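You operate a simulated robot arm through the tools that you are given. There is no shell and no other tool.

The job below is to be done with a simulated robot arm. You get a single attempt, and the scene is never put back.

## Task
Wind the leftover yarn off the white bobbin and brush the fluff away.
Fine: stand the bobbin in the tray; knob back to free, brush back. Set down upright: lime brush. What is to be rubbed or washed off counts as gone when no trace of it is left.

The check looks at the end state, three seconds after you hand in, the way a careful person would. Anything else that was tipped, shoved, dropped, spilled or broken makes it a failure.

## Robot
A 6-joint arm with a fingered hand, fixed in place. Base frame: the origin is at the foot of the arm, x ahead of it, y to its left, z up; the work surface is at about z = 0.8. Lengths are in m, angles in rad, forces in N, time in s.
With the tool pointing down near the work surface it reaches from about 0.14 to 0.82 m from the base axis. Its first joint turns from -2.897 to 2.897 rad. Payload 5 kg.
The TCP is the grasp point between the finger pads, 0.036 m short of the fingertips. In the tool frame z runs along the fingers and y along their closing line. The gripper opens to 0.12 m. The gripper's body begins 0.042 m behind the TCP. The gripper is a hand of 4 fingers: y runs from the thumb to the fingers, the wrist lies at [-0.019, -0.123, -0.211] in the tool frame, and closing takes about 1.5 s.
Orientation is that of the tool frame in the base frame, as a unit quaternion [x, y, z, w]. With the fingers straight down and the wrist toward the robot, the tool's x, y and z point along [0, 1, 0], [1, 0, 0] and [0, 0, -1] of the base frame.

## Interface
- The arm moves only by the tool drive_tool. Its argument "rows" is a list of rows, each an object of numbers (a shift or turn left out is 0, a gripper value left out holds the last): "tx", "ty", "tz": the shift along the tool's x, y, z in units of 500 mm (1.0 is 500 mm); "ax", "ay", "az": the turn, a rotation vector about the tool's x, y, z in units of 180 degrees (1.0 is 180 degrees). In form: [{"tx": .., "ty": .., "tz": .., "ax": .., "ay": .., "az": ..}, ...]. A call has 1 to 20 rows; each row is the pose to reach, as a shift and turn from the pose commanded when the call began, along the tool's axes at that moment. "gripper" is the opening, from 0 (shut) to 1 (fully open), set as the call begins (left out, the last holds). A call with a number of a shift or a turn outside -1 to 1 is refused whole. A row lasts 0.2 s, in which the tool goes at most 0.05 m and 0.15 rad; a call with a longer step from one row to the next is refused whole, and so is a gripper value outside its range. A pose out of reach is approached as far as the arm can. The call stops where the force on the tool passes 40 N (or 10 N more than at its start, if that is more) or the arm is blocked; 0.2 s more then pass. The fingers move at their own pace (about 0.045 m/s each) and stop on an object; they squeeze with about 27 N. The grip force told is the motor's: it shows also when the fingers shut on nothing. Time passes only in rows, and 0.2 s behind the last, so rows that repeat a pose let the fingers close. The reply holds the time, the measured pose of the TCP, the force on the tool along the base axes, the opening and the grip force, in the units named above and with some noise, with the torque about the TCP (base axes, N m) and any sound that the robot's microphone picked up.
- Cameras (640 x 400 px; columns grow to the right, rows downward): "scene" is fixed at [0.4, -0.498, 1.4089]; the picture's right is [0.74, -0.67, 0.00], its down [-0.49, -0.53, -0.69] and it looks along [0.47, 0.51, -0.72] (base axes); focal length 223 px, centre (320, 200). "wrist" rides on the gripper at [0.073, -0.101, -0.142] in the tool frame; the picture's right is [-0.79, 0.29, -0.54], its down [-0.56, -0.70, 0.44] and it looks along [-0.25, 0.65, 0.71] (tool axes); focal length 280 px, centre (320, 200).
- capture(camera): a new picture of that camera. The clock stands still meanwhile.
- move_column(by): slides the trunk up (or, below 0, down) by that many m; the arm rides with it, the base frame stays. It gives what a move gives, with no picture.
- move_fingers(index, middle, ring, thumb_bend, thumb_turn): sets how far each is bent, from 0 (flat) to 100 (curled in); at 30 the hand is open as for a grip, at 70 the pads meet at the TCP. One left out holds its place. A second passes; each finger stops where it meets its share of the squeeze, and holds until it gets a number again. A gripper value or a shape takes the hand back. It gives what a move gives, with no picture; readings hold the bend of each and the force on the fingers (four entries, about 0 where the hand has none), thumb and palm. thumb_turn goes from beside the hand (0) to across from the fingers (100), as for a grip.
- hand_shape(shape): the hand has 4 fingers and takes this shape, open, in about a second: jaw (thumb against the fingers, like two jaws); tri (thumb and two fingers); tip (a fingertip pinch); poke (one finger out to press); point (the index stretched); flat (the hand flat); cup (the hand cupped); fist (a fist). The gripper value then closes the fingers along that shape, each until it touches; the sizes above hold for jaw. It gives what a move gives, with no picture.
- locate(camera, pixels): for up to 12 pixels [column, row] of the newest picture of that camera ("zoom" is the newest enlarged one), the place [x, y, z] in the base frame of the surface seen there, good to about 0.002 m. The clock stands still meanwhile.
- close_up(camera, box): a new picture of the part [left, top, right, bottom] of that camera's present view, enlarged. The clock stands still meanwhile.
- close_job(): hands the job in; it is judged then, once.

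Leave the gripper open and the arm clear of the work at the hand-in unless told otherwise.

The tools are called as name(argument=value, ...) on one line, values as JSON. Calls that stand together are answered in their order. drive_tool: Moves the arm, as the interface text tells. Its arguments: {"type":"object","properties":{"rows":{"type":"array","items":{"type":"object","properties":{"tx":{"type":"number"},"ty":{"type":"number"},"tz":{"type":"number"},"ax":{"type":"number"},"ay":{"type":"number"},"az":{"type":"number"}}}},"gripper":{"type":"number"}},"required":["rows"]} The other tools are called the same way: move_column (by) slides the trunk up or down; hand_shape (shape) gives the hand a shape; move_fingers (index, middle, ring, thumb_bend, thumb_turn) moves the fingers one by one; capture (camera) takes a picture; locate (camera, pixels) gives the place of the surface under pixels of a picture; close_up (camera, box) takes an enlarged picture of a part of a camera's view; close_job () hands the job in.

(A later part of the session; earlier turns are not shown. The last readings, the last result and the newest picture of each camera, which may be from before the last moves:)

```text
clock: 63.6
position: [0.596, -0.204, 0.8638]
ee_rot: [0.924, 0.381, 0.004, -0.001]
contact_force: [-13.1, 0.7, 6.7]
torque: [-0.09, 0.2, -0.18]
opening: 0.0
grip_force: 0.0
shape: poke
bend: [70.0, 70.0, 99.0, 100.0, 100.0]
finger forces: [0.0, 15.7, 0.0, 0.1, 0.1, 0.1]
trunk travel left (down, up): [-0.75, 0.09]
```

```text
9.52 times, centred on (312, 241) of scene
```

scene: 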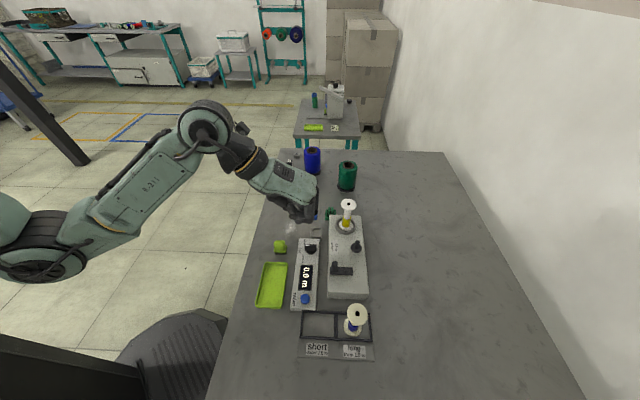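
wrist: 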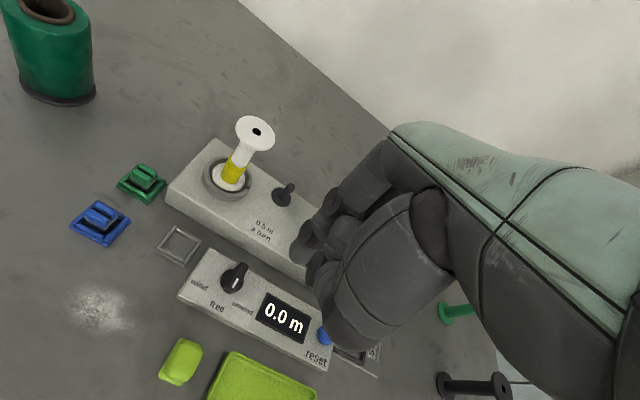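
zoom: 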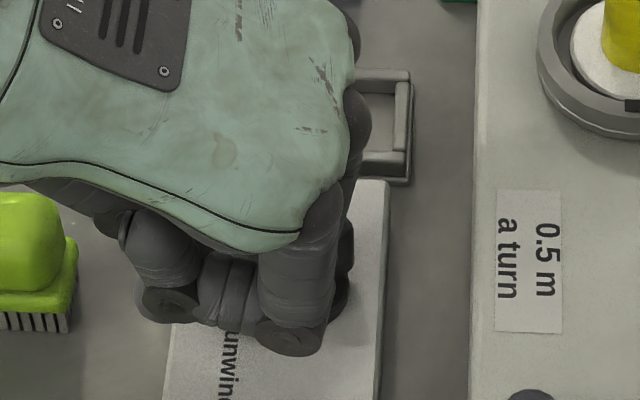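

The bar has swung (its right end shows at (345,240)). I'll ease left off the bar, lift, and look.

drive_tool(rows=[{"ty": -0.012}, {"ty": -0.02}, {"ty": -0.02, "tz": -0.06}, {"ty": -0.02, "tz": -0.14}, {"ty": -0.02, "tz": -0.2}, {"ty": -0.02, "tz": -0.2, "tx": 0.08}, {"ty": -0.02, "tz": -0.2, "tx": 0.16}])

close_up(camera="scene", box=[280, 210, 345, 270])

```text
clock: 65.2
position: [0.6506, -0.1397, 0.9657]
ee_rot: [0.924, 0.382, 0.006, -0.001]
contact_force: [-0.4, -0.1, -0.2]
torque: [-0.01, 0.04, -0.02]
opening: 0.0
grip_force: 0.1
shape: poke
bend: [70.0, 70.0, 99.0, 100.0, 100.0]
finger forces: [0.0, 0.0, 0.1, 0.0, 0.0, 0.0]
trunk travel left (down, up): [-0.75, 0.09]
```

```text
6.67 times, centred on (312, 240) of scene
```

zoom: 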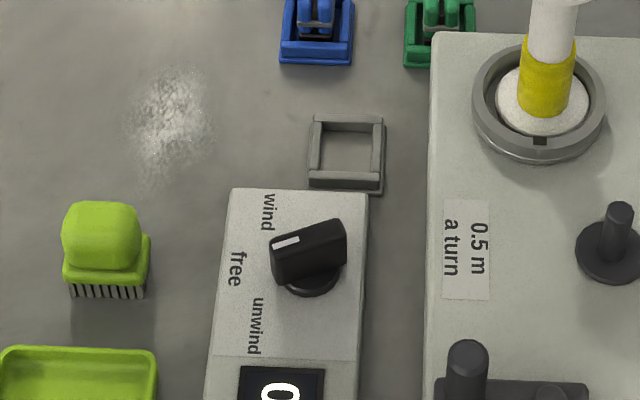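

The knob now stays about halfway (≈26°) between "free" and "unwind"; the finger had slipped past its end. I'll come down again behind it, a bit nearer the pivot, and push further.

drive_tool(rows=[{"tx": -0.054, "ty": 0.013}, {"tx": -0.1078, "ty": 0.0258, "tz": 0.04}, {"tx": -0.1078, "ty": 0.0258, "tz": 0.12}, {"tx": -0.1078, "ty": 0.0258, "tz": 0.18}, {"tx": -0.1078, "ty": 0.0258, "tz": 0.2034}])

close_up(camera="scene", box=[290, 220, 335, 262])

```text
clock: 66.4
position: [0.6204, -0.187, 0.8639]
ee_rot: [0.924, 0.383, 0.006, -0.001]
contact_force: [0.2, -0.3, 0.3]
torque: [0.01, -0.01, 0.04]
opening: 0.0
grip_force: 0.0
shape: poke
bend: [70.0, 70.0, 99.0, 100.0, 100.0]
finger forces: [0.0, 0.1, 0.0, 0.0, 0.0, 0.1]
trunk travel left (down, up): [-0.75, 0.09]
```

```text
9.52 times, centred on (312, 241) of scene
```

zoom: 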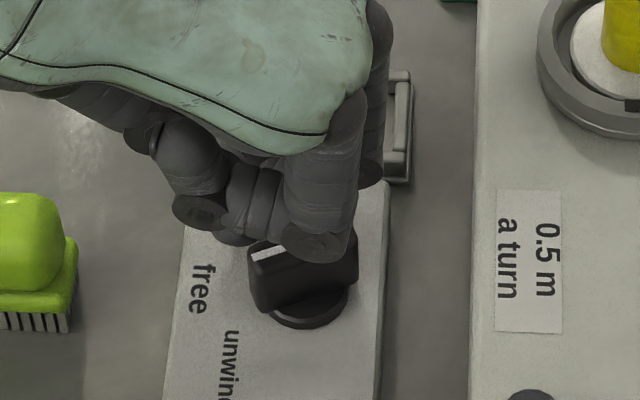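

drive_tool(rows=[{"tx": -0.01}, {"tx": -0.018}, {"tx": -0.025}, {"tx": -0.031}, {"tx": -0.037}, {"tx": -0.041}])

close_up(camera="scene", box=[290, 220, 335, 262])

```text
clock: 67.5
position: [0.6153, -0.1911, 0.866]
ee_rot: [0.922, 0.386, 0.014, -0.004]
contact_force: [15.7, 30.9, -3.4]
torque: [0.5, -0.21, 0.55]
opening: 0.0001
grip_force: 0.0
shape: poke
bend: [70.0, 70.0, 99.0, 100.0, 100.0]
finger forces: [0.0, 31.7, 0.0, 0.1, 0.1, 0.0]
trunk travel left (down, up): [-0.75, 0.09]
stopped in row 5: the force on the tool passed its limit at 43 N (the readings are from after the stop); the commanded pose is now the measured one
```

```text
9.52 times, centred on (312, 241) of scene
```

zoom: 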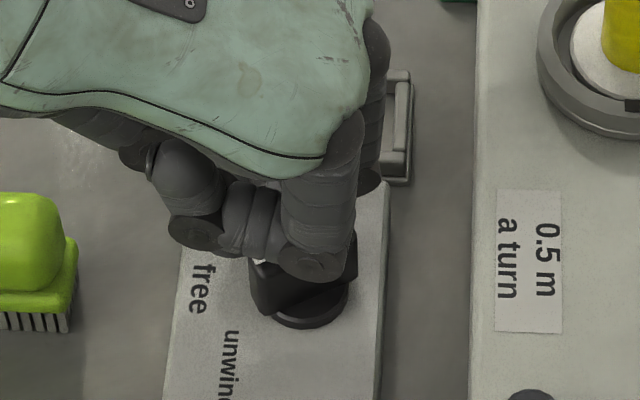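

43 N without further turning - perhaps the knob is already at its stop. I'll back off, lift and check its exact angle.

drive_tool(rows=[{"tx": 0.015}, {"tx": 0.03}, {"tx": 0.03, "tz": -0.06}, {"tx": 0.03, "tz": -0.14}, {"tx": 0.09, "tz": -0.2}, {"tx": 0.16, "tz": -0.2}])

close_up(camera="scene", box=[294, 234, 327, 260])

locate(camera="zoom", pixels=[[245, 205], [260, 225], [300, 195], [350, 170], [380, 160], [330, 200], [290, 215], [395, 170], [270, 195], [360, 185], [310, 185], [340, 165]])

```text
clock: 68.9
position: [0.6664, -0.1395, 0.9667]
ee_rot: [0.924, 0.383, 0.009, -0.001]
contact_force: [-0.8, 0.2, -0.5]
torque: [0.01, 0.02, 0.01]
opening: 0.0
grip_force: 0.1
shape: poke
bend: [70.0, 70.0, 99.0, 100.0, 100.0]
finger forces: [0.0, 0.0, 0.1, 0.0, 0.0, 0.1]
trunk travel left (down, up): [-0.75, 0.09]
```

```text
15.38 times, centred on (310, 247) of scene
```

zoom: 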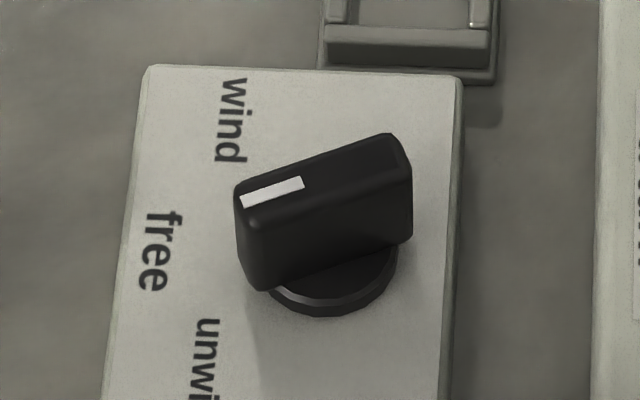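

```text
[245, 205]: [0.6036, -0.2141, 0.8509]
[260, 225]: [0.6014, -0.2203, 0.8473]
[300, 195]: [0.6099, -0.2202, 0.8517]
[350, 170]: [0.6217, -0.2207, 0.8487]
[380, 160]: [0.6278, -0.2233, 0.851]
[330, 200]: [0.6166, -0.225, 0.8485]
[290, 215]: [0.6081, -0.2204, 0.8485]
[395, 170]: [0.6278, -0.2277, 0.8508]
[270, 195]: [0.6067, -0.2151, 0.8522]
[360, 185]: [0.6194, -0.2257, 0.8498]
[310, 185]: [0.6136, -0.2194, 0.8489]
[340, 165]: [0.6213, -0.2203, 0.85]
```

The knob stands ~25° toward "unwind" and stays put - that may be its stop. Next I'll measure the crank's handle and pivot, since turning it will show whether the setting took.

close_up(camera="scene", box=[325, 255, 361, 281])

locate(camera="zoom", pixels=[[180, 110], [200, 100], [165, 115], [215, 115], [190, 130], [400, 190], [430, 195], [380, 195], [405, 180], [405, 210], [150, 210], [470, 215]])

```text
15.38 times, centred on (343, 268) of scene
```

zoom: 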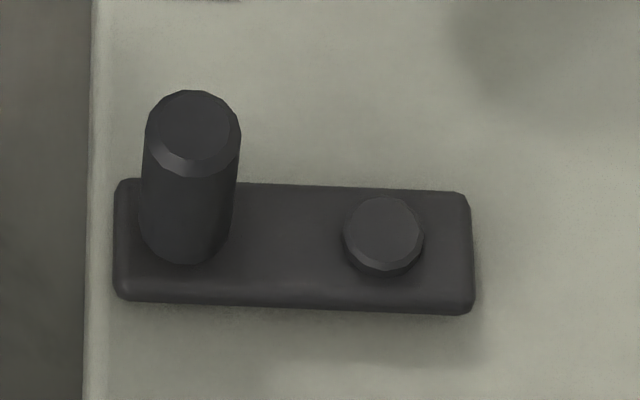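

```text
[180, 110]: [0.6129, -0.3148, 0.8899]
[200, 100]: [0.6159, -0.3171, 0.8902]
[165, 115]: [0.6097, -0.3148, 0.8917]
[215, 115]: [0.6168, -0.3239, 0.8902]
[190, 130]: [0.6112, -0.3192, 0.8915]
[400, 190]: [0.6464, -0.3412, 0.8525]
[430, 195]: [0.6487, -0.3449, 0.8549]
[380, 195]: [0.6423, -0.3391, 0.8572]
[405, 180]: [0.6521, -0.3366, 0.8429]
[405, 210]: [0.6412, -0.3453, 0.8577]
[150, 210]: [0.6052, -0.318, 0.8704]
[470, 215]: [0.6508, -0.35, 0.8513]
```

locate(camera="zoom", pixels=[[383, 228], [365, 225], [400, 225], [383, 210], [383, 245], [375, 218], [392, 236], [192, 128], [180, 140], [205, 140], [192, 110], [192, 150]])

locate(camera="zoom", pixels=[[155, 130], [230, 130], [170, 155], [215, 155], [192, 95], [170, 103], [215, 103], [355, 235], [410, 235], [370, 250], [395, 250], [383, 200]])

```text
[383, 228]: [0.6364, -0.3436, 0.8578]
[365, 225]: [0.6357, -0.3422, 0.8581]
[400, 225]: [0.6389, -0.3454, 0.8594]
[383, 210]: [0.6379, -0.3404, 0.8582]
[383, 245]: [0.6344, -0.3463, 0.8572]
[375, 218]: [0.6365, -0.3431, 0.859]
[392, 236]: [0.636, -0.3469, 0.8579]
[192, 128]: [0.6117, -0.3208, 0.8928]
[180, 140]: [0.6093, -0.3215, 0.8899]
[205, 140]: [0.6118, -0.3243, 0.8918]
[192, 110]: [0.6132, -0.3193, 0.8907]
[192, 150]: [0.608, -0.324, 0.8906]
```

```text
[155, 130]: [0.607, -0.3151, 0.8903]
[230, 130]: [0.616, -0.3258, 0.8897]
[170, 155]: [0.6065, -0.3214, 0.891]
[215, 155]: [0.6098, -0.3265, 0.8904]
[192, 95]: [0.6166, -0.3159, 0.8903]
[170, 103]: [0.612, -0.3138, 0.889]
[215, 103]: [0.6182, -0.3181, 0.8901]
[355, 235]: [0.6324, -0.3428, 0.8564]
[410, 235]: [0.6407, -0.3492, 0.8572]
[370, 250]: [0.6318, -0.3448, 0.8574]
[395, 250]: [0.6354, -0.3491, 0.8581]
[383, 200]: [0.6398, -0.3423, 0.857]
```

Crank pivot (0.6363, -0.3447), handle (0.6117, -0.3205), radius 35 mm, handle top z 0.891. I'll switch to "tri", rise a bit and travel over the handle.

hand_shape(shape="tri")

drive_tool(rows=[{"tz": -0.08}, {"tz": -0.09, "tx": -0.0556, "ty": 0.0298}, {"tz": -0.09, "tx": -0.1111, "ty": 0.0595}, {"tz": -0.09, "tx": -0.1667, "ty": 0.0893}, {"tz": -0.09, "tx": -0.2222, "ty": 0.1191}, {"tz": -0.09, "tx": -0.2778, "ty": 0.1488}, {"tz": -0.09, "tx": -0.3333, "ty": 0.1786}, {"tz": -0.02, "tx": -0.3333, "ty": 0.1786}, {"tz": 0.04, "tx": -0.3333, "ty": 0.1786}, {"tz": 0.04, "tx": -0.3333, "ty": 0.1786}], gripper=0.5)

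close_up(camera="wrist", box=[220, 170, 420, 330])

close_up(camera="scene", box=[300, 220, 380, 300])

```text
clock: 69.8
position: [0.6653, -0.1418, 0.9675]
ee_rot: [0.923, 0.384, 0.01, -0.002]
contact_force: [0.4, 1.0, 0.6]
torque: [-0.03, 0.0, -0.04]
opening: 0.12
grip_force: 0.1
shape: tri
bend: [30.0, 30.0, 99.0, 30.0, 98.0]
finger forces: [0.0, 0.1, 0.1, 0.1, 0.1, 0.0]
trunk travel left (down, up): [-0.75, 0.09]
```

```text
clock: 72.0
position: [0.6108, -0.3225, 0.9435]
ee_rot: [0.924, 0.383, 0.01, -0.003]
contact_force: [0.4, 0.3, 0.9]
torque: [-0.01, 0.02, -0.01]
opening: 0.0603
grip_force: 0.1
shape: tri
bend: [74.0, 45.0, 99.0, 69.0, 100.0]
finger forces: [0.0, 0.1, 0.1, 0.1, 0.0, 0.0]
trunk travel left (down, up): [-0.75, 0.09]
```

```text
2.50 times, centred on (320, 250) of wrist
```

zoom: 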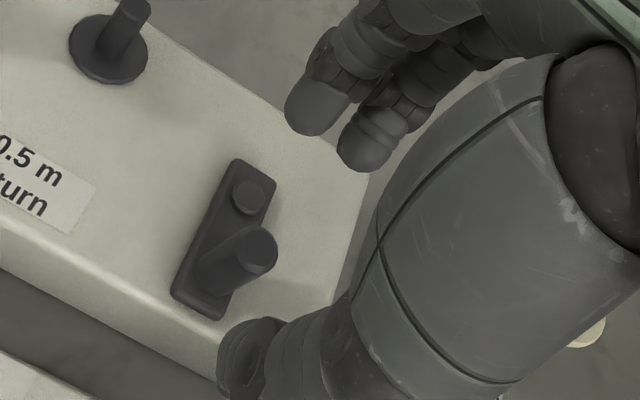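

```text
5.00 times, centred on (340, 260) of scene
```

zoom: 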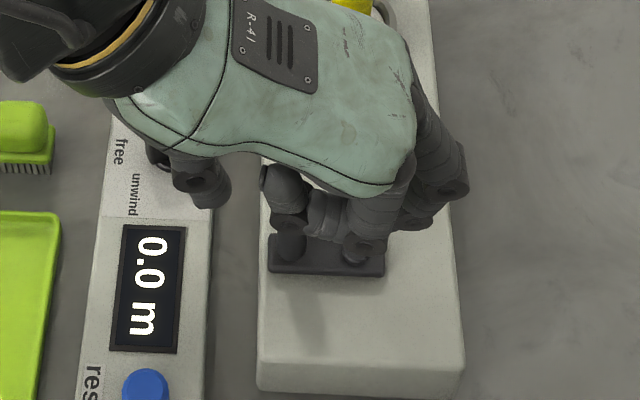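

Centred over the handle, fingers open 60 mm. Descending to z 0.898 and squaring the tool.

drive_tool(rows=[{"tx": 0.002, "ty": -0.0016, "tz": 0.03, "ay": -0.0066}, {"tx": 0.002, "ty": -0.0016, "tz": 0.06, "ay": -0.0066}, {"tx": 0.002, "ty": -0.0016, "tz": 0.08, "ay": -0.0066}, {"tx": 0.002, "ty": -0.0016, "tz": 0.091, "ay": -0.0066}])

close_up(camera="wrist", box=[240, 170, 420, 330])

```text
clock: 73.0
position: [0.6122, -0.3184, 0.8983]
ee_rot: [0.923, 0.384, 0.001, 0.002]
contact_force: [-0.4, 0.3, 0.6]
torque: [0.02, -0.01, 0.01]
opening: 0.0603
grip_force: 0.1
shape: tri
bend: [74.0, 45.0, 99.0, 69.0, 100.0]
finger forces: [0.1, 0.1, 0.1, 0.1, 0.1, 0.0]
trunk travel left (down, up): [-0.75, 0.09]
```

```text
2.50 times, centred on (330, 250) of wrist
```

zoom: 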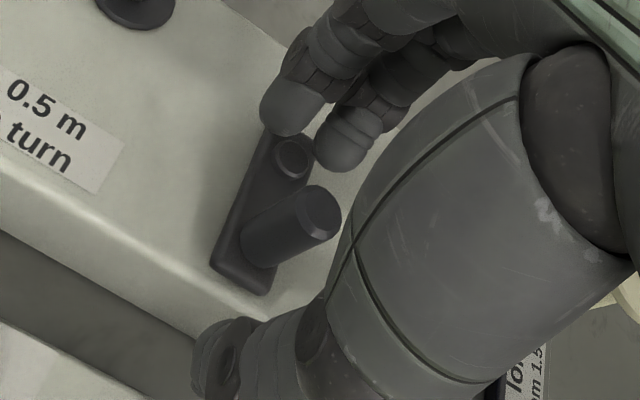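

The handle stands between thumb and index/middle. Closing on it.

drive_tool(rows=[{}, {}, {}, {}, {}, {}], gripper=0.0)

close_up(camera="wrist", box=[240, 170, 420, 330])

```text
clock: 74.4
position: [0.6131, -0.3186, 0.8982]
ee_rot: [0.923, 0.384, 0.0, 0.001]
contact_force: [-3.5, 5.1, -2.2]
torque: [0.02, 0.18, -0.03]
opening: 0.0038
grip_force: 26.6
shape: tri
bend: [70.0, 66.0, 100.0, 73.0, 100.0]
finger forces: [7.0, 16.1, 0.0, 0.1, 23.3, 0.1]
trunk travel left (down, up): [-0.75, 0.09]
```

```text
2.50 times, centred on (330, 250) of wrist
```

zoom: 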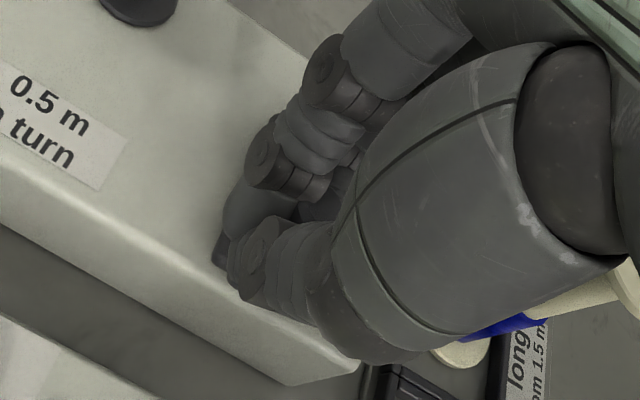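

Firm grip on the handle (23 N). I'll turn a quarter clockwise (from above: -v → +u → +v) on the 35 mm circle and watch meter and forces.

drive_tool(rows=[{"tx": 0.018, "ty": 0.0024}, {"tx": 0.0348, "ty": 0.0093}, {"tx": 0.0492, "ty": 0.0204}, {"tx": 0.0603, "ty": 0.0348}, {"tx": 0.0672, "ty": 0.0516}, {"tx": 0.0696, "ty": 0.0696}])

close_up(camera="scene", box=[290, 210, 380, 300])

```text
clock: 75.8
position: [0.6626, -0.3206, 0.8987]
ee_rot: [0.924, 0.383, 0.001, 0.003]
contact_force: [-4.1, -3.6, -2.8]
torque: [-0.19, 0.16, -0.04]
opening: 0.0038
grip_force: 26.8
shape: tri
bend: [70.0, 66.0, 100.0, 73.0, 100.0]
finger forces: [5.9, 19.0, 0.0, 0.0, 20.8, 0.1]
trunk travel left (down, up): [-0.75, 0.09]
```

```text
4.44 times, centred on (335, 255) of scene
```

zoom: 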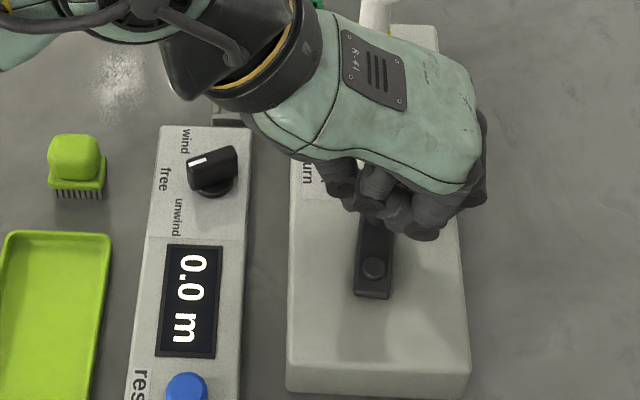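

The crank follows easily; the meter still shows 0.0. Continuing clockwise another half turn.

drive_tool(rows=[{"tx": -0.0024, "ty": 0.018}, {"tx": -0.0093, "ty": 0.0348}, {"tx": -0.0204, "ty": 0.0492}, {"tx": -0.0348, "ty": 0.0603}, {"tx": -0.0516, "ty": 0.0672}, {"tx": -0.0696, "ty": 0.0696}, {"tx": -0.0876, "ty": 0.0672}, {"tx": -0.1044, "ty": 0.0603}, {"tx": -0.1188, "ty": 0.0492}, {"tx": -0.1299, "ty": 0.0348}, {"tx": -0.1368, "ty": 0.018}, {"tx": -0.1392, "ty": 0.0}])

close_up(camera="scene", box=[290, 210, 380, 300])

```text
clock: 78.4
position: [0.6159, -0.3681, 0.8997]
ee_rot: [0.923, 0.384, 0.0, 0.003]
contact_force: [6.2, 6.7, -8.5]
torque: [0.0, -0.02, 0.03]
opening: 0.0033
grip_force: 26.8
shape: tri
bend: [70.0, 66.0, 100.0, 73.0, 100.0]
finger forces: [14.8, 17.6, 0.0, 0.1, 19.9, 0.1]
trunk travel left (down, up): [-0.75, 0.09]
```

```text
4.44 times, centred on (335, 255) of scene
```

zoom: 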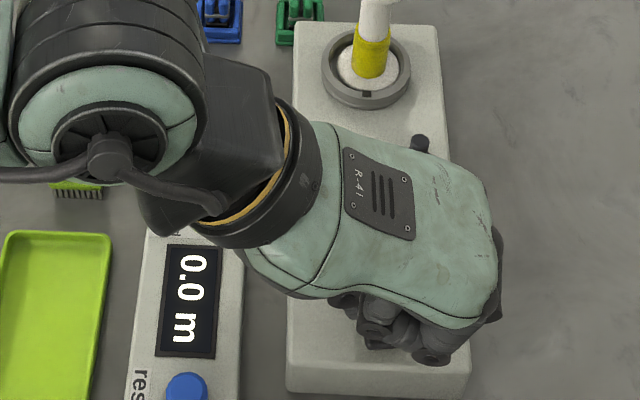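

After 270° clockwise the meter still shows 0.0 and the cup's mark hasn't moved. I'll turn back counter-clockwise half a turn and check again.

drive_tool(rows=[{"tx": 0.0024, "ty": 0.018}, {"tx": 0.0093, "ty": 0.0348}, {"tx": 0.0204, "ty": 0.0492}, {"tx": 0.0348, "ty": 0.0603}, {"tx": 0.0516, "ty": 0.0672}, {"tx": 0.0696, "ty": 0.0696}, {"tx": 0.0876, "ty": 0.0672}, {"tx": 0.1044, "ty": 0.0603}, {"tx": 0.1188, "ty": 0.0492}, {"tx": 0.1299, "ty": 0.0348}, {"tx": 0.1368, "ty": 0.018}, {"tx": 0.1392, "ty": 0.0}])

close_up(camera="scene", box=[290, 210, 380, 300])

```text
clock: 81.0
position: [0.6622, -0.3205, 0.8999]
ee_rot: [0.923, 0.384, 0.001, 0.002]
contact_force: [-5.5, -3.7, -9.3]
torque: [-0.18, 0.19, -0.03]
opening: 0.0036
grip_force: 26.7
shape: tri
bend: [70.0, 66.0, 100.0, 73.0, 100.0]
finger forces: [2.1, 21.3, 0.0, 0.0, 22.0, 0.1]
trunk travel left (down, up): [-0.75, 0.09]
```

```text
4.44 times, centred on (335, 255) of scene
```

zoom: 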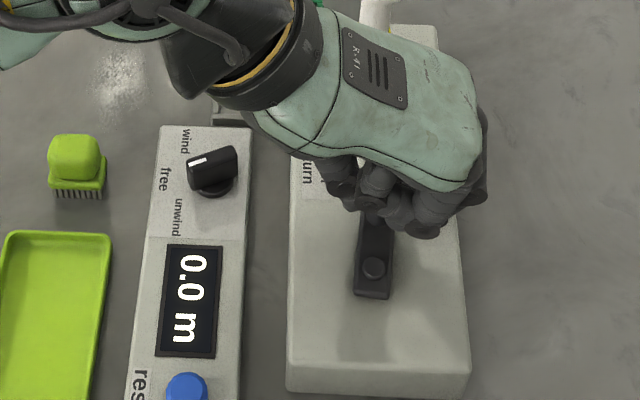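

Still 0.0, so the knob at 25° isn't engaged. I'll turn the crank back to where it was, release it and work on the knob again.

drive_tool(rows=[{"tx": -0.0024, "ty": -0.018}, {"tx": -0.0093, "ty": -0.0348}, {"tx": -0.0204, "ty": -0.0492}, {"tx": -0.0348, "ty": -0.0603}, {"tx": -0.0516, "ty": -0.0672}, {"tx": -0.0696, "ty": -0.0696}])

drive_tool(rows=[{}, {}, {}, {}, {}], gripper=0.5)

drive_tool(rows=[{"tz": -0.06}, {"tz": -0.14}, {"tz": -0.2}])

close_up(camera="scene", box=[290, 210, 380, 300])

```text
clock: 82.4
position: [0.6135, -0.3188, 0.8988]
ee_rot: [0.923, 0.384, -0.001, 0.001]
contact_force: [-8.0, 9.5, 1.9]
torque: [0.11, 0.3, -0.04]
opening: 0.0037
grip_force: 26.9
shape: tri
bend: [70.0, 66.0, 100.0, 73.0, 100.0]
finger forces: [3.7, 19.7, 0.1, 0.1, 29.8, 0.1]
trunk travel left (down, up): [-0.75, 0.09]
```

```text
clock: 83.6
position: [0.6145, -0.3195, 0.8984]
ee_rot: [0.924, 0.383, 0.001, 0.003]
contact_force: [-0.1, -0.9, 0.0]
torque: [-0.01, 0.0, 0.0]
opening: 0.0595
grip_force: 0.1
shape: tri
bend: [74.0, 45.0, 99.0, 70.0, 100.0]
finger forces: [0.0, 0.1, 0.0, 0.0, 0.1, 0.0]
trunk travel left (down, up): [-0.75, 0.09]
```

```text
clock: 84.4
position: [0.616, -0.3178, 0.998]
ee_rot: [0.924, 0.383, 0.001, 0.002]
contact_force: [-0.7, -0.9, 0.0]
torque: [-0.05, -0.02, -0.01]
opening: 0.0595
grip_force: 0.0
shape: tri
bend: [74.0, 45.0, 99.0, 70.0, 100.0]
finger forces: [0.1, 0.1, 0.1, 0.0, 0.0, 0.0]
trunk travel left (down, up): [-0.75, 0.09]
```

```text
4.44 times, centred on (335, 255) of scene
```

zoom: 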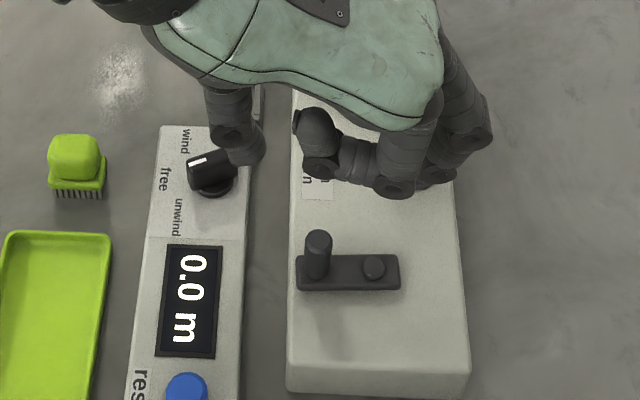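

The crank is back and released. Now I'll push the knob's pointer end again with more lever arm, check it under load, then back straight off to see where it settles.

hand_shape(shape="poke")

drive_tool(rows=[{"tx": 0.09, "ty": -0.02}, {"tx": 0.17, "ty": -0.05}, {"tx": 0.24, "ty": -0.1}, {"tx": 0.266, "ty": -0.16}, {"tx": 0.266, "ty": -0.19}])

```text
clock: 85.3
position: [0.6159, -0.3175, 0.9971]
ee_rot: [0.923, 0.384, -0.001, 0.001]
contact_force: [0.1, 0.3, 0.5]
torque: [-0.04, 0.0, 0.02]
opening: 0.0001
grip_force: 0.1
shape: poke
bend: [70.0, 70.0, 99.0, 100.0, 100.0]
finger forces: [0.0, 0.0, 0.0, 0.1, 0.1, 0.0]
trunk travel left (down, up): [-0.75, 0.09]
```

```text
clock: 86.5
position: [0.6394, -0.1576, 1.0]
ee_rot: [0.924, 0.383, 0.001, 0.003]
contact_force: [0.2, 0.8, 0.1]
torque: [-0.02, 0.0, -0.02]
opening: 0.0001
grip_force: 0.0
shape: poke
bend: [70.0, 70.0, 99.0, 100.0, 100.0]
finger forces: [0.0, 0.1, 0.0, 0.0, 0.1, 0.1]
trunk travel left (down, up): [-0.75, 0.09]
```

drive_tool(rows=[{"tx": -0.0567, "ty": 0.0044, "tz": 0.06}, {"tx": -0.0567, "ty": 0.0044, "tz": 0.15}, {"tx": -0.0567, "ty": 0.0044, "tz": 0.22}, {"tx": -0.0567, "ty": 0.0044, "tz": 0.272}])

drive_tool(rows=[{"tx": -0.012}, {"tx": -0.022}, {"tx": -0.03}, {"tx": -0.037}, {"tx": -0.044}, {"tx": -0.05}])

close_up(camera="scene", box=[290, 220, 335, 262])

```text
clock: 87.5
position: [0.6205, -0.1811, 0.8628]
ee_rot: [0.923, 0.384, 0.0, 0.003]
contact_force: [-0.3, 0.9, 0.0]
torque: [0.01, 0.01, 0.03]
opening: 0.0
grip_force: 0.1
shape: poke
bend: [70.0, 70.0, 99.0, 100.0, 100.0]
finger forces: [0.0, 0.0, 0.0, 0.0, 0.0, 0.0]
trunk travel left (down, up): [-0.75, 0.09]
```

```text
clock: 88.9
position: [0.6052, -0.1951, 0.8646]
ee_rot: [0.923, 0.384, 0.002, 0.004]
contact_force: [10.2, 28.4, 16.1]
torque: [0.13, -0.2, 0.1]
opening: 0.0002
grip_force: 0.0
shape: poke
bend: [70.0, 70.0, 99.0, 100.0, 100.0]
finger forces: [0.0, 32.7, 0.0, 0.0, 0.0, 0.0]
trunk travel left (down, up): [-0.75, 0.09]
```

```text
9.52 times, centred on (312, 241) of scene
```

zoom: 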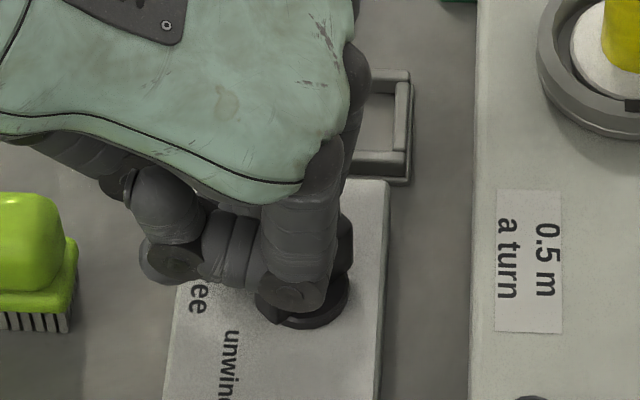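

Under load the bar turns further (right end up), force 34 N. Pushing a few millimetres more to see if it clicks over.

drive_tool(rows=[{"tx": -0.004}, {"tx": -0.008}, {"tx": -0.012}])

close_up(camera="scene", box=[290, 220, 335, 262])

```text
clock: 89.7
position: [0.5967, -0.2017, 0.8621]
ee_rot: [0.923, 0.385, -0.002, 0.002]
contact_force: [-14.7, 5.0, 7.0]
torque: [-0.08, 0.21, -0.23]
opening: 0.0
grip_force: 0.1
shape: poke
bend: [70.0, 70.0, 99.0, 100.0, 100.0]
finger forces: [0.0, 16.2, 0.1, 0.0, 0.1, 0.0]
trunk travel left (down, up): [-0.75, 0.09]
```

```text
9.52 times, centred on (312, 241) of scene
```

zoom: 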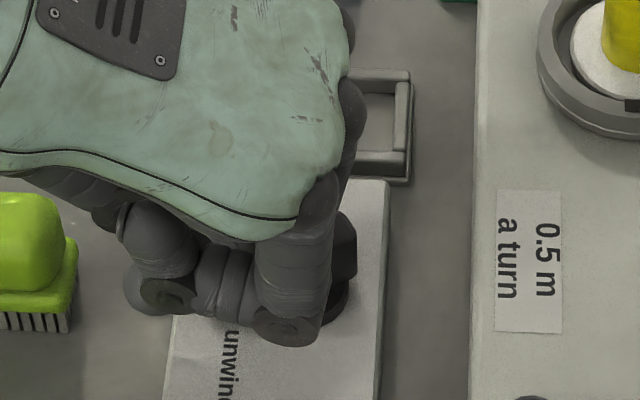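

The finger slid past the end again. Moving left off it, lifting, and looking at where the knob settled.

drive_tool(rows=[{"ty": -0.02}, {"ty": -0.04}, {"ty": -0.04, "tz": -0.08}, {"ty": -0.04, "tz": -0.16}, {"ty": -0.04, "tz": -0.24}, {"ty": -0.04, "tz": -0.24, "tx": 0.09}, {"ty": -0.04, "tz": -0.24, "tx": 0.18}])

close_up(camera="scene", box=[294, 234, 327, 260])

locate(camera="zoom", pixels=[[245, 205], [260, 225], [300, 195], [350, 170], [380, 160], [330, 200], [395, 170], [270, 195], [360, 185], [310, 185], [340, 165], [280, 210]])

```text
clock: 91.3
position: [0.6536, -0.121, 0.9814]
ee_rot: [0.924, 0.383, 0.0, 0.002]
contact_force: [0.0, -0.4, -0.7]
torque: [0.01, -0.02, 0.03]
opening: 0.0
grip_force: 0.0
shape: poke
bend: [70.0, 70.0, 99.0, 100.0, 100.0]
finger forces: [0.1, 0.0, 0.0, 0.0, 0.1, 0.1]
trunk travel left (down, up): [-0.75, 0.09]
```

```text
15.38 times, centred on (310, 247) of scene
```

zoom: 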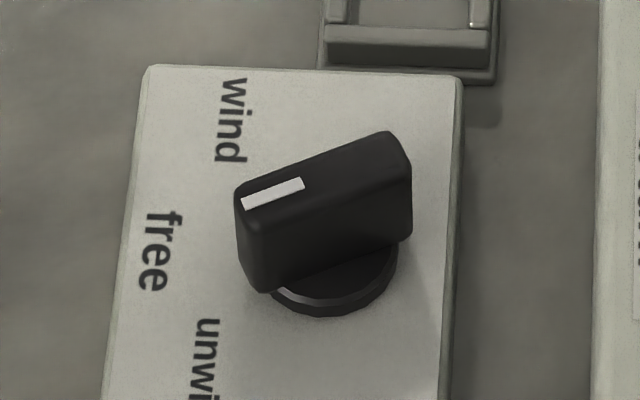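

```text
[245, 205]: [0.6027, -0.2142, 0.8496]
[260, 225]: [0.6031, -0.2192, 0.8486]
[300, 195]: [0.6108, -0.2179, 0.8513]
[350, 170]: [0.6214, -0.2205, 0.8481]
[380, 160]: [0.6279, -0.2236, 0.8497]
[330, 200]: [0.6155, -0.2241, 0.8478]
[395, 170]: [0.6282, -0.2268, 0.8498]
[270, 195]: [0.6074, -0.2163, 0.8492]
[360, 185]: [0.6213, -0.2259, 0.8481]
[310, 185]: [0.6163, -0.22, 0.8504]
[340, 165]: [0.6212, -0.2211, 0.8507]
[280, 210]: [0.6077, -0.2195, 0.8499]
```

The knob settled at the same ~25° again. I'll measure the label directions from the pivot precisely to judge where "unwind" really is.

close_up(camera="scene", box=[288, 230, 328, 270])

locate(camera="zoom", pixels=[[248, 75], [244, 140], [184, 180], [178, 250], [226, 265], [220, 375], [290, 235], [390, 230], [340, 255], [330, 150], [275, 165], [385, 145]])

```text
10.00 times, centred on (308, 250) of scene
```

zoom: 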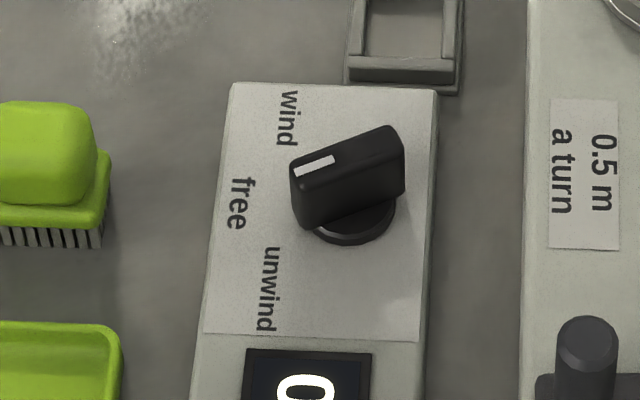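

```text
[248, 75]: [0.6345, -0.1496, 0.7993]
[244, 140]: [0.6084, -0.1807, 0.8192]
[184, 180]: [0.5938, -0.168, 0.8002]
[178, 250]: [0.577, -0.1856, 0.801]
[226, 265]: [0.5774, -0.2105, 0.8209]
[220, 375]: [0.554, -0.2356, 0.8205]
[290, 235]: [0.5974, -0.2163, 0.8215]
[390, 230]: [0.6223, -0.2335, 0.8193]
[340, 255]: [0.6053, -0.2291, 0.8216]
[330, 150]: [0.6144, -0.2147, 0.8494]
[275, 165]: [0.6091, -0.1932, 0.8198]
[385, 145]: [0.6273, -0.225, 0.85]
```

The labels sit at about ±50°, yet the knob rests stably near 25° (pinch and pushes all ended there), so that is probably its click position. My crank test was less than a full turn each way, so I'll do more than one full turn in one direction. Going back over the handle.

hand_shape(shape="tri")

drive_tool(rows=[{"tz": -0.06}, {"tz": -0.06, "tx": -0.0563, "ty": 0.037}, {"tz": -0.06, "tx": -0.1127, "ty": 0.074}, {"tz": -0.06, "tx": -0.169, "ty": 0.111}, {"tz": -0.06, "tx": -0.2253, "ty": 0.148}, {"tz": -0.06, "tx": -0.2817, "ty": 0.185}, {"tz": -0.06, "tx": -0.338, "ty": 0.222}, {"tz": 0.02, "tx": -0.338, "ty": 0.222}, {"tz": 0.08, "tx": -0.338, "ty": 0.222}, {"tz": 0.08, "tx": -0.338, "ty": 0.222}], gripper=0.5)

close_up(camera="wrist", box=[220, 170, 420, 330])

```text
clock: 92.2
position: [0.6519, -0.1237, 0.9812]
ee_rot: [0.923, 0.384, -0.001, 0.003]
contact_force: [0.0, -0.7, 0.2]
torque: [-0.01, -0.03, -0.01]
opening: 0.1201
grip_force: 0.0
shape: tri
bend: [30.0, 30.0, 99.0, 30.0, 98.0]
finger forces: [0.0, 0.1, 0.1, 0.0, 0.0, 0.0]
trunk travel left (down, up): [-0.75, 0.09]
```

```text
clock: 94.4
position: [0.6085, -0.3229, 0.9426]
ee_rot: [0.923, 0.384, 0.0, 0.001]
contact_force: [0.5, -0.7, 0.0]
torque: [0.03, 0.01, -0.04]
opening: 0.0604
grip_force: 0.1
shape: tri
bend: [74.0, 45.0, 99.0, 69.0, 100.0]
finger forces: [0.0, 0.0, 0.0, 0.0, 0.0, 0.0]
trunk travel left (down, up): [-0.75, 0.09]
```

```text
2.50 times, centred on (320, 250) of wrist
```

zoom: 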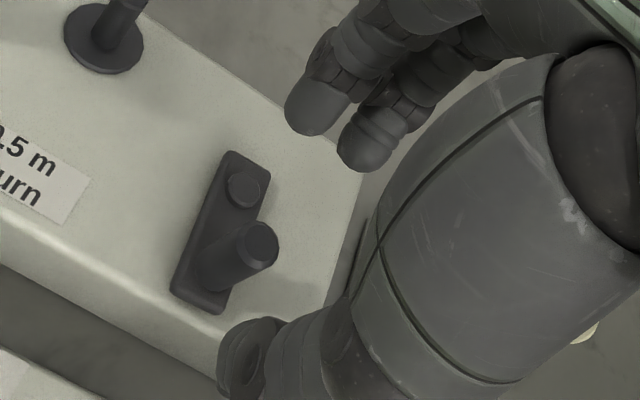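

drive_tool(rows=[{"tx": 0.0119, "ty": 0.0008, "tz": 0.03}, {"tx": 0.0119, "ty": 0.0008, "tz": 0.06}, {"tx": 0.0119, "ty": 0.0008, "tz": 0.089}, {"tx": 0.0119, "ty": 0.0008, "tz": 0.089}])

drive_tool(rows=[{}, {}, {}, {}, {}, {}], gripper=0.0)

```text
clock: 95.4
position: [0.6127, -0.3186, 0.8979]
ee_rot: [0.923, 0.384, -0.001, 0.002]
contact_force: [0.0, 0.6, 0.6]
torque: [0.02, 0.01, -0.02]
opening: 0.0605
grip_force: 0.0
shape: tri
bend: [74.0, 45.0, 99.0, 69.0, 100.0]
finger forces: [0.0, 0.1, 0.0, 0.1, 0.1, 0.1]
trunk travel left (down, up): [-0.75, 0.09]
```

```text
clock: 96.8
position: [0.6116, -0.3182, 0.8969]
ee_rot: [0.924, 0.383, 0.0, 0.002]
contact_force: [-1.9, 2.3, -1.5]
torque: [0.06, 0.1, -0.01]
opening: 0.0019
grip_force: 27.3
shape: tri
bend: [70.0, 64.0, 100.0, 72.0, 100.0]
finger forces: [1.2, 12.9, 0.0, 0.0, 24.5, 0.0]
trunk travel left (down, up): [-0.75, 0.09]
```

Gripped. One full clockwise turn now.

drive_tool(rows=[{"tx": 0.0238, "ty": 0.0042}, {"tx": 0.0447, "ty": 0.0163}, {"tx": 0.0603, "ty": 0.0348}, {"tx": 0.0685, "ty": 0.0575}, {"tx": 0.0685, "ty": 0.0817}, {"tx": 0.0603, "ty": 0.1044}, {"tx": 0.0447, "ty": 0.1229}, {"tx": 0.0238, "ty": 0.135}, {"tx": 0.0, "ty": 0.1392}, {"tx": -0.0238, "ty": 0.135}, {"tx": -0.0447, "ty": 0.1229}, {"tx": -0.0603, "ty": 0.1044}, {"tx": -0.0685, "ty": 0.0817}, {"tx": -0.0685, "ty": 0.0575}, {"tx": -0.0603, "ty": 0.0348}, {"tx": -0.0447, "ty": 0.0163}, {"tx": -0.0238, "ty": 0.0042}, {"tx": 0.0, "ty": 0.0}])

close_up(camera="scene", box=[290, 200, 380, 300])

```text
clock: 100.6
position: [0.6117, -0.3176, 0.8983]
ee_rot: [0.924, 0.383, 0.0, 0.001]
contact_force: [-4.1, 3.0, 0.4]
torque: [0.05, 0.1, -0.07]
opening: 0.0017
grip_force: 27.2
shape: tri
bend: [70.0, 65.0, 100.0, 72.0, 100.0]
finger forces: [1.1, 14.5, 0.0, 0.0, 27.5, 0.0]
trunk travel left (down, up): [-0.75, 0.09]
```

```text
4.00 times, centred on (335, 250) of scene
```

zoom: 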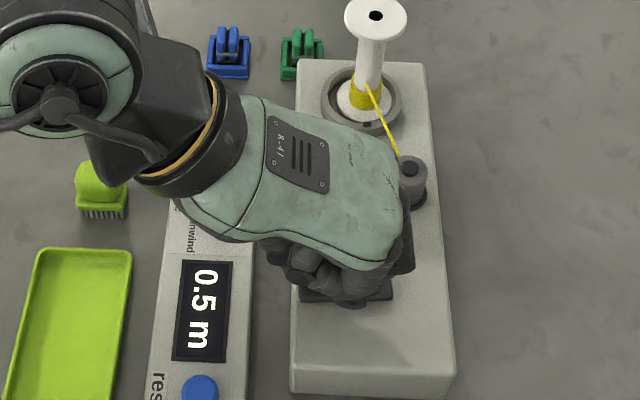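

It works: after a full turn the meter reads 0.5 m and yellow yarn runs from the bobbin to the take-up post. Another full clockwise turn.

drive_tool(rows=[{"tx": 0.0238, "ty": 0.0042}, {"tx": 0.0447, "ty": 0.0163}, {"tx": 0.0603, "ty": 0.0348}, {"tx": 0.0685, "ty": 0.0575}, {"tx": 0.0685, "ty": 0.0817}, {"tx": 0.0603, "ty": 0.1044}, {"tx": 0.0447, "ty": 0.1229}, {"tx": 0.0238, "ty": 0.135}, {"tx": 0.0, "ty": 0.1392}, {"tx": -0.0238, "ty": 0.135}, {"tx": -0.0447, "ty": 0.1229}, {"tx": -0.0603, "ty": 0.1044}, {"tx": -0.0685, "ty": 0.0817}, {"tx": -0.0685, "ty": 0.0575}, {"tx": -0.0603, "ty": 0.0348}, {"tx": -0.0447, "ty": 0.0163}, {"tx": -0.0238, "ty": 0.0042}, {"tx": 0.0, "ty": 0.0}])

close_up(camera="scene", box=[290, 200, 380, 300])

close_up(camera="scene", box=[325, 195, 375, 255])

```text
clock: 104.4
position: [0.6123, -0.3183, 0.8982]
ee_rot: [0.923, 0.384, 0.0, 0.003]
contact_force: [-3.0, 2.5, -1.6]
torque: [0.05, 0.11, -0.01]
opening: 0.0014
grip_force: 26.4
shape: tri
bend: [70.0, 65.0, 100.0, 72.0, 100.0]
finger forces: [1.0, 14.6, 0.1, 0.0, 27.5, 0.1]
trunk travel left (down, up): [-0.75, 0.09]
```

```text
4.00 times, centred on (335, 250) of scene
```

zoom: 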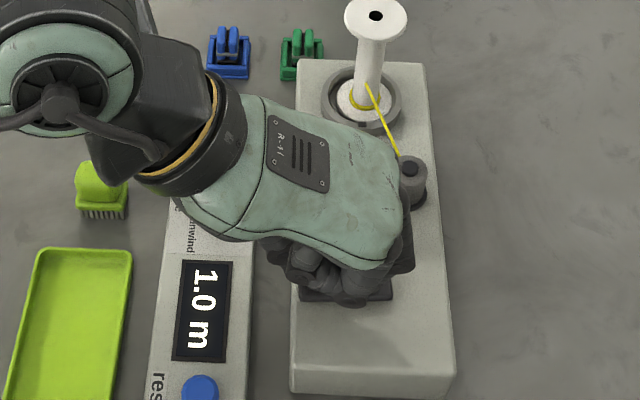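

```text
6.67 times, centred on (350, 225) of scene
```

zoom: 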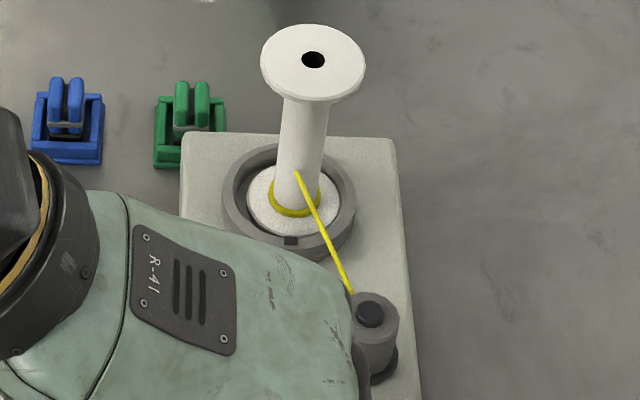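

1.0 m is off and only a thin band of yarn remains. One more full turn.

drive_tool(rows=[{"tx": 0.0238, "ty": 0.0042}, {"tx": 0.0447, "ty": 0.0163}, {"tx": 0.0603, "ty": 0.0348}, {"tx": 0.0685, "ty": 0.0575}, {"tx": 0.0685, "ty": 0.0817}, {"tx": 0.0603, "ty": 0.1044}, {"tx": 0.0447, "ty": 0.1229}, {"tx": 0.0238, "ty": 0.135}, {"tx": 0.0, "ty": 0.1392}, {"tx": -0.0238, "ty": 0.135}, {"tx": -0.0447, "ty": 0.1229}, {"tx": -0.0603, "ty": 0.1044}, {"tx": -0.0685, "ty": 0.0817}, {"tx": -0.0685, "ty": 0.0575}, {"tx": -0.0603, "ty": 0.0348}, {"tx": -0.0447, "ty": 0.0163}, {"tx": -0.0238, "ty": 0.0042}, {"tx": 0.0, "ty": 0.0}])

close_up(camera="scene", box=[290, 200, 380, 300])

close_up(camera="scene", box=[325, 195, 375, 255])

```text
clock: 108.2
position: [0.6119, -0.3179, 0.8976]
ee_rot: [0.924, 0.383, 0.0, 0.002]
contact_force: [-2.7, 2.1, -0.1]
torque: [-0.01, 0.09, -0.02]
opening: 0.0017
grip_force: 27.0
shape: tri
bend: [70.0, 64.0, 100.0, 72.0, 100.0]
finger forces: [0.9, 15.3, 0.0, 0.0, 27.5, 0.0]
trunk travel left (down, up): [-0.75, 0.09]
```

```text
4.00 times, centred on (335, 250) of scene
```

zoom: 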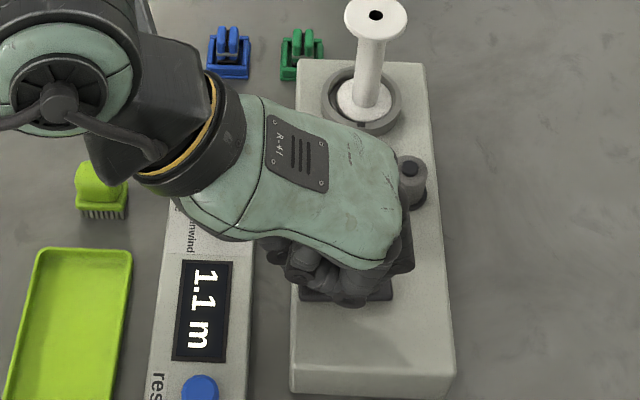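

```text
6.67 times, centred on (350, 225) of scene
```

zoom: 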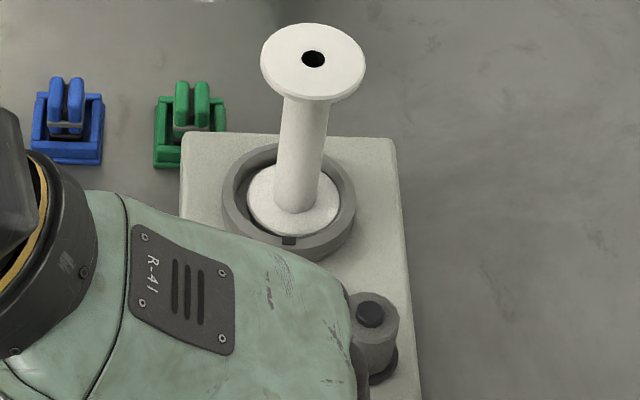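

The bobbin is bare and the meter stopped at 1.1 m. I'll release the crank handle and rise, then look over the winder.

drive_tool(rows=[{}, {}, {}, {}, {}], gripper=0.5)

drive_tool(rows=[{"tz": -0.06}, {"tz": -0.14}, {"tz": -0.21}, {"tz": -0.21, "ty": -0.08}, {"tz": -0.21, "ty": -0.16}, {"tz": -0.21, "ty": -0.24}, {"tz": -0.21, "ty": -0.3}])

close_up(camera="scene", box=[290, 200, 380, 300])

close_up(camera="scene", box=[270, 140, 370, 200])

```text
clock: 109.4
position: [0.6124, -0.3184, 0.8989]
ee_rot: [0.924, 0.384, 0.0, 0.002]
contact_force: [-0.2, -0.1, 0.1]
torque: [0.04, 0.0, -0.02]
opening: 0.0595
grip_force: 0.0
shape: tri
bend: [74.0, 45.0, 99.0, 70.0, 100.0]
finger forces: [0.0, 0.1, 0.0, 0.0, 0.0, 0.0]
trunk travel left (down, up): [-0.75, 0.09]
```

```text
clock: 111.0
position: [0.5046, -0.2101, 1.0046]
ee_rot: [0.923, 0.384, 0.001, 0.002]
contact_force: [-0.3, -0.5, 0.4]
torque: [-0.03, -0.02, -0.02]
opening: 0.0597
grip_force: 0.2
shape: tri
bend: [74.0, 45.0, 99.0, 70.0, 100.0]
finger forces: [0.0, 0.0, 0.1, 0.0, 0.0, 0.0]
trunk travel left (down, up): [-0.75, 0.09]
```

```text
4.00 times, centred on (335, 250) of scene
```

zoom: 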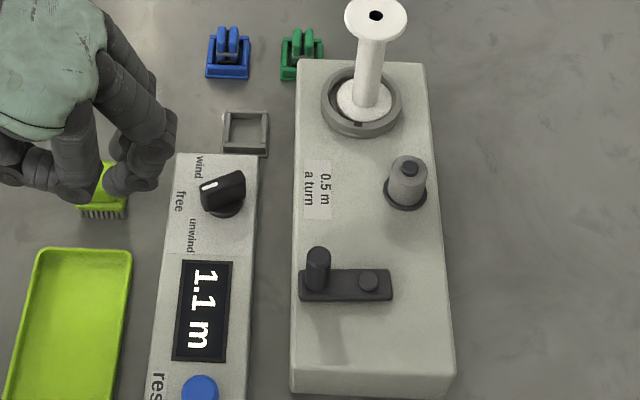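

```text
6.40 times, centred on (320, 170) of scene
```

zoom: 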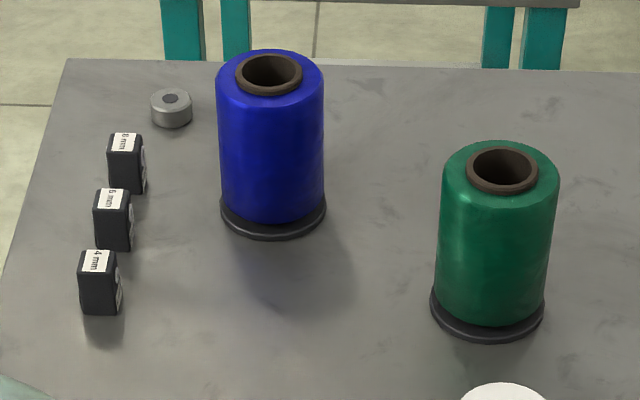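

Everything is in order: the bobbin is bare, the post carries the unwound roll. Next the knob back to "free": I'll use "poke" and come down on the -u side of the pointer end, to push it toward +u.

hand_shape(shape="poke")

drive_tool(rows=[{"tx": 0.02, "ty": 0.0436}, {"tx": 0.04, "ty": 0.0872}, {"tx": 0.0598, "ty": 0.1308}, {"tx": 0.0598, "ty": 0.1308, "tz": 0.08}, {"tx": 0.0598, "ty": 0.1308, "tz": 0.16}, {"tx": 0.0598, "ty": 0.1308, "tz": 0.21}])

close_up(camera="scene", box=[285, 215, 345, 265])

close_up(camera="wrist", box=[200, 170, 400, 330])

```text
clock: 111.9
position: [0.5061, -0.2112, 1.0033]
ee_rot: [0.923, 0.384, 0.0, 0.002]
contact_force: [0.3, -0.4, -0.3]
torque: [0.02, 0.02, -0.02]
opening: 0.0001
grip_force: 0.1
shape: poke
bend: [70.0, 70.0, 99.0, 100.0, 100.0]
finger forces: [0.0, 0.0, 0.0, 0.1, 0.1, 0.1]
trunk travel left (down, up): [-0.75, 0.09]
```

```text
clock: 113.3
position: [0.5732, -0.2358, 0.8982]
ee_rot: [0.923, 0.384, 0.0, 0.002]
contact_force: [-0.6, -0.3, 0.7]
torque: [0.02, -0.01, 0.0]
opening: 0.0002
grip_force: 0.1
shape: poke
bend: [70.0, 70.0, 99.0, 100.0, 100.0]
finger forces: [0.0, 0.0, 0.0, 0.1, 0.0, 0.0]
trunk travel left (down, up): [-0.75, 0.09]
```

```text
8.00 times, centred on (315, 240) of scene
```

zoom: 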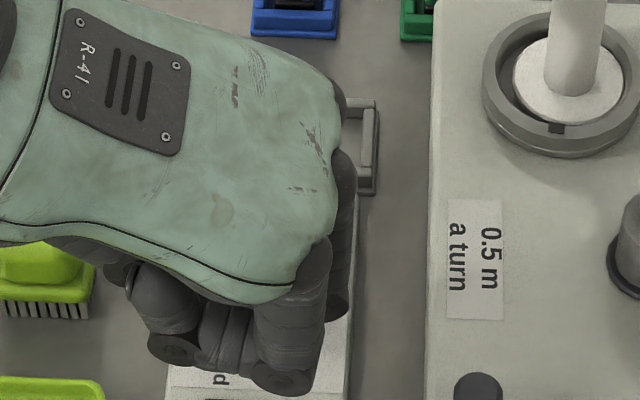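

```text
2.50 times, centred on (300, 250) of wrist
```

zoom: 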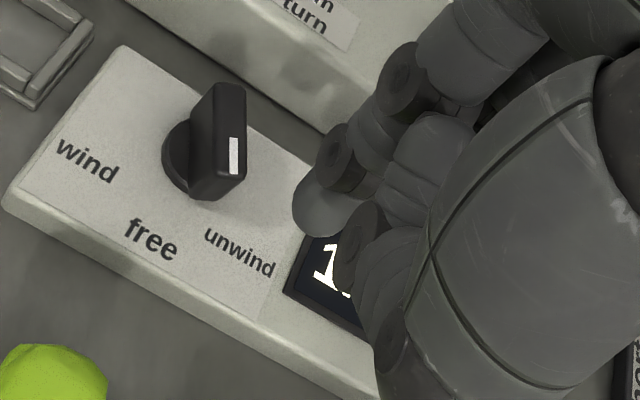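

From here the knob's white mark clearly points at "unwind". Lowering beside it and then pushing the pointer end toward +u (to "free").

drive_tool(rows=[{"tz": 0.03}, {"tz": 0.055}, {"tz": 0.068}])

close_up(camera="wrist", box=[220, 170, 400, 320])

```text
clock: 114.1
position: [0.5734, -0.2377, 0.8633]
ee_rot: [0.924, 0.383, 0.0, 0.002]
contact_force: [-0.7, 0.6, -0.3]
torque: [0.01, 0.0, -0.02]
opening: 0.0
grip_force: 0.1
shape: poke
bend: [70.0, 70.0, 99.0, 100.0, 100.0]
finger forces: [0.0, 0.0, 0.1, 0.0, 0.0, 0.1]
trunk travel left (down, up): [-0.75, 0.09]
```

```text
2.67 times, centred on (310, 245) of wrist
```

zoom: 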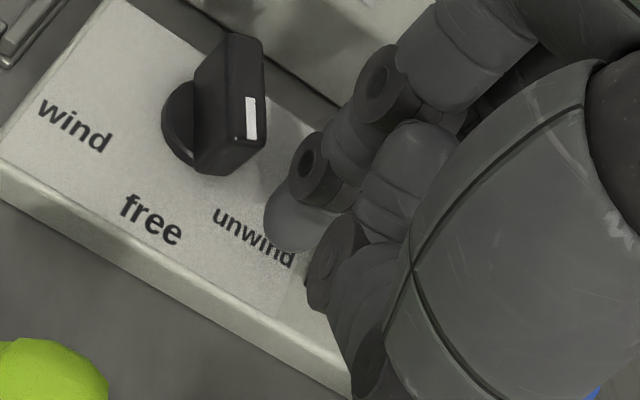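

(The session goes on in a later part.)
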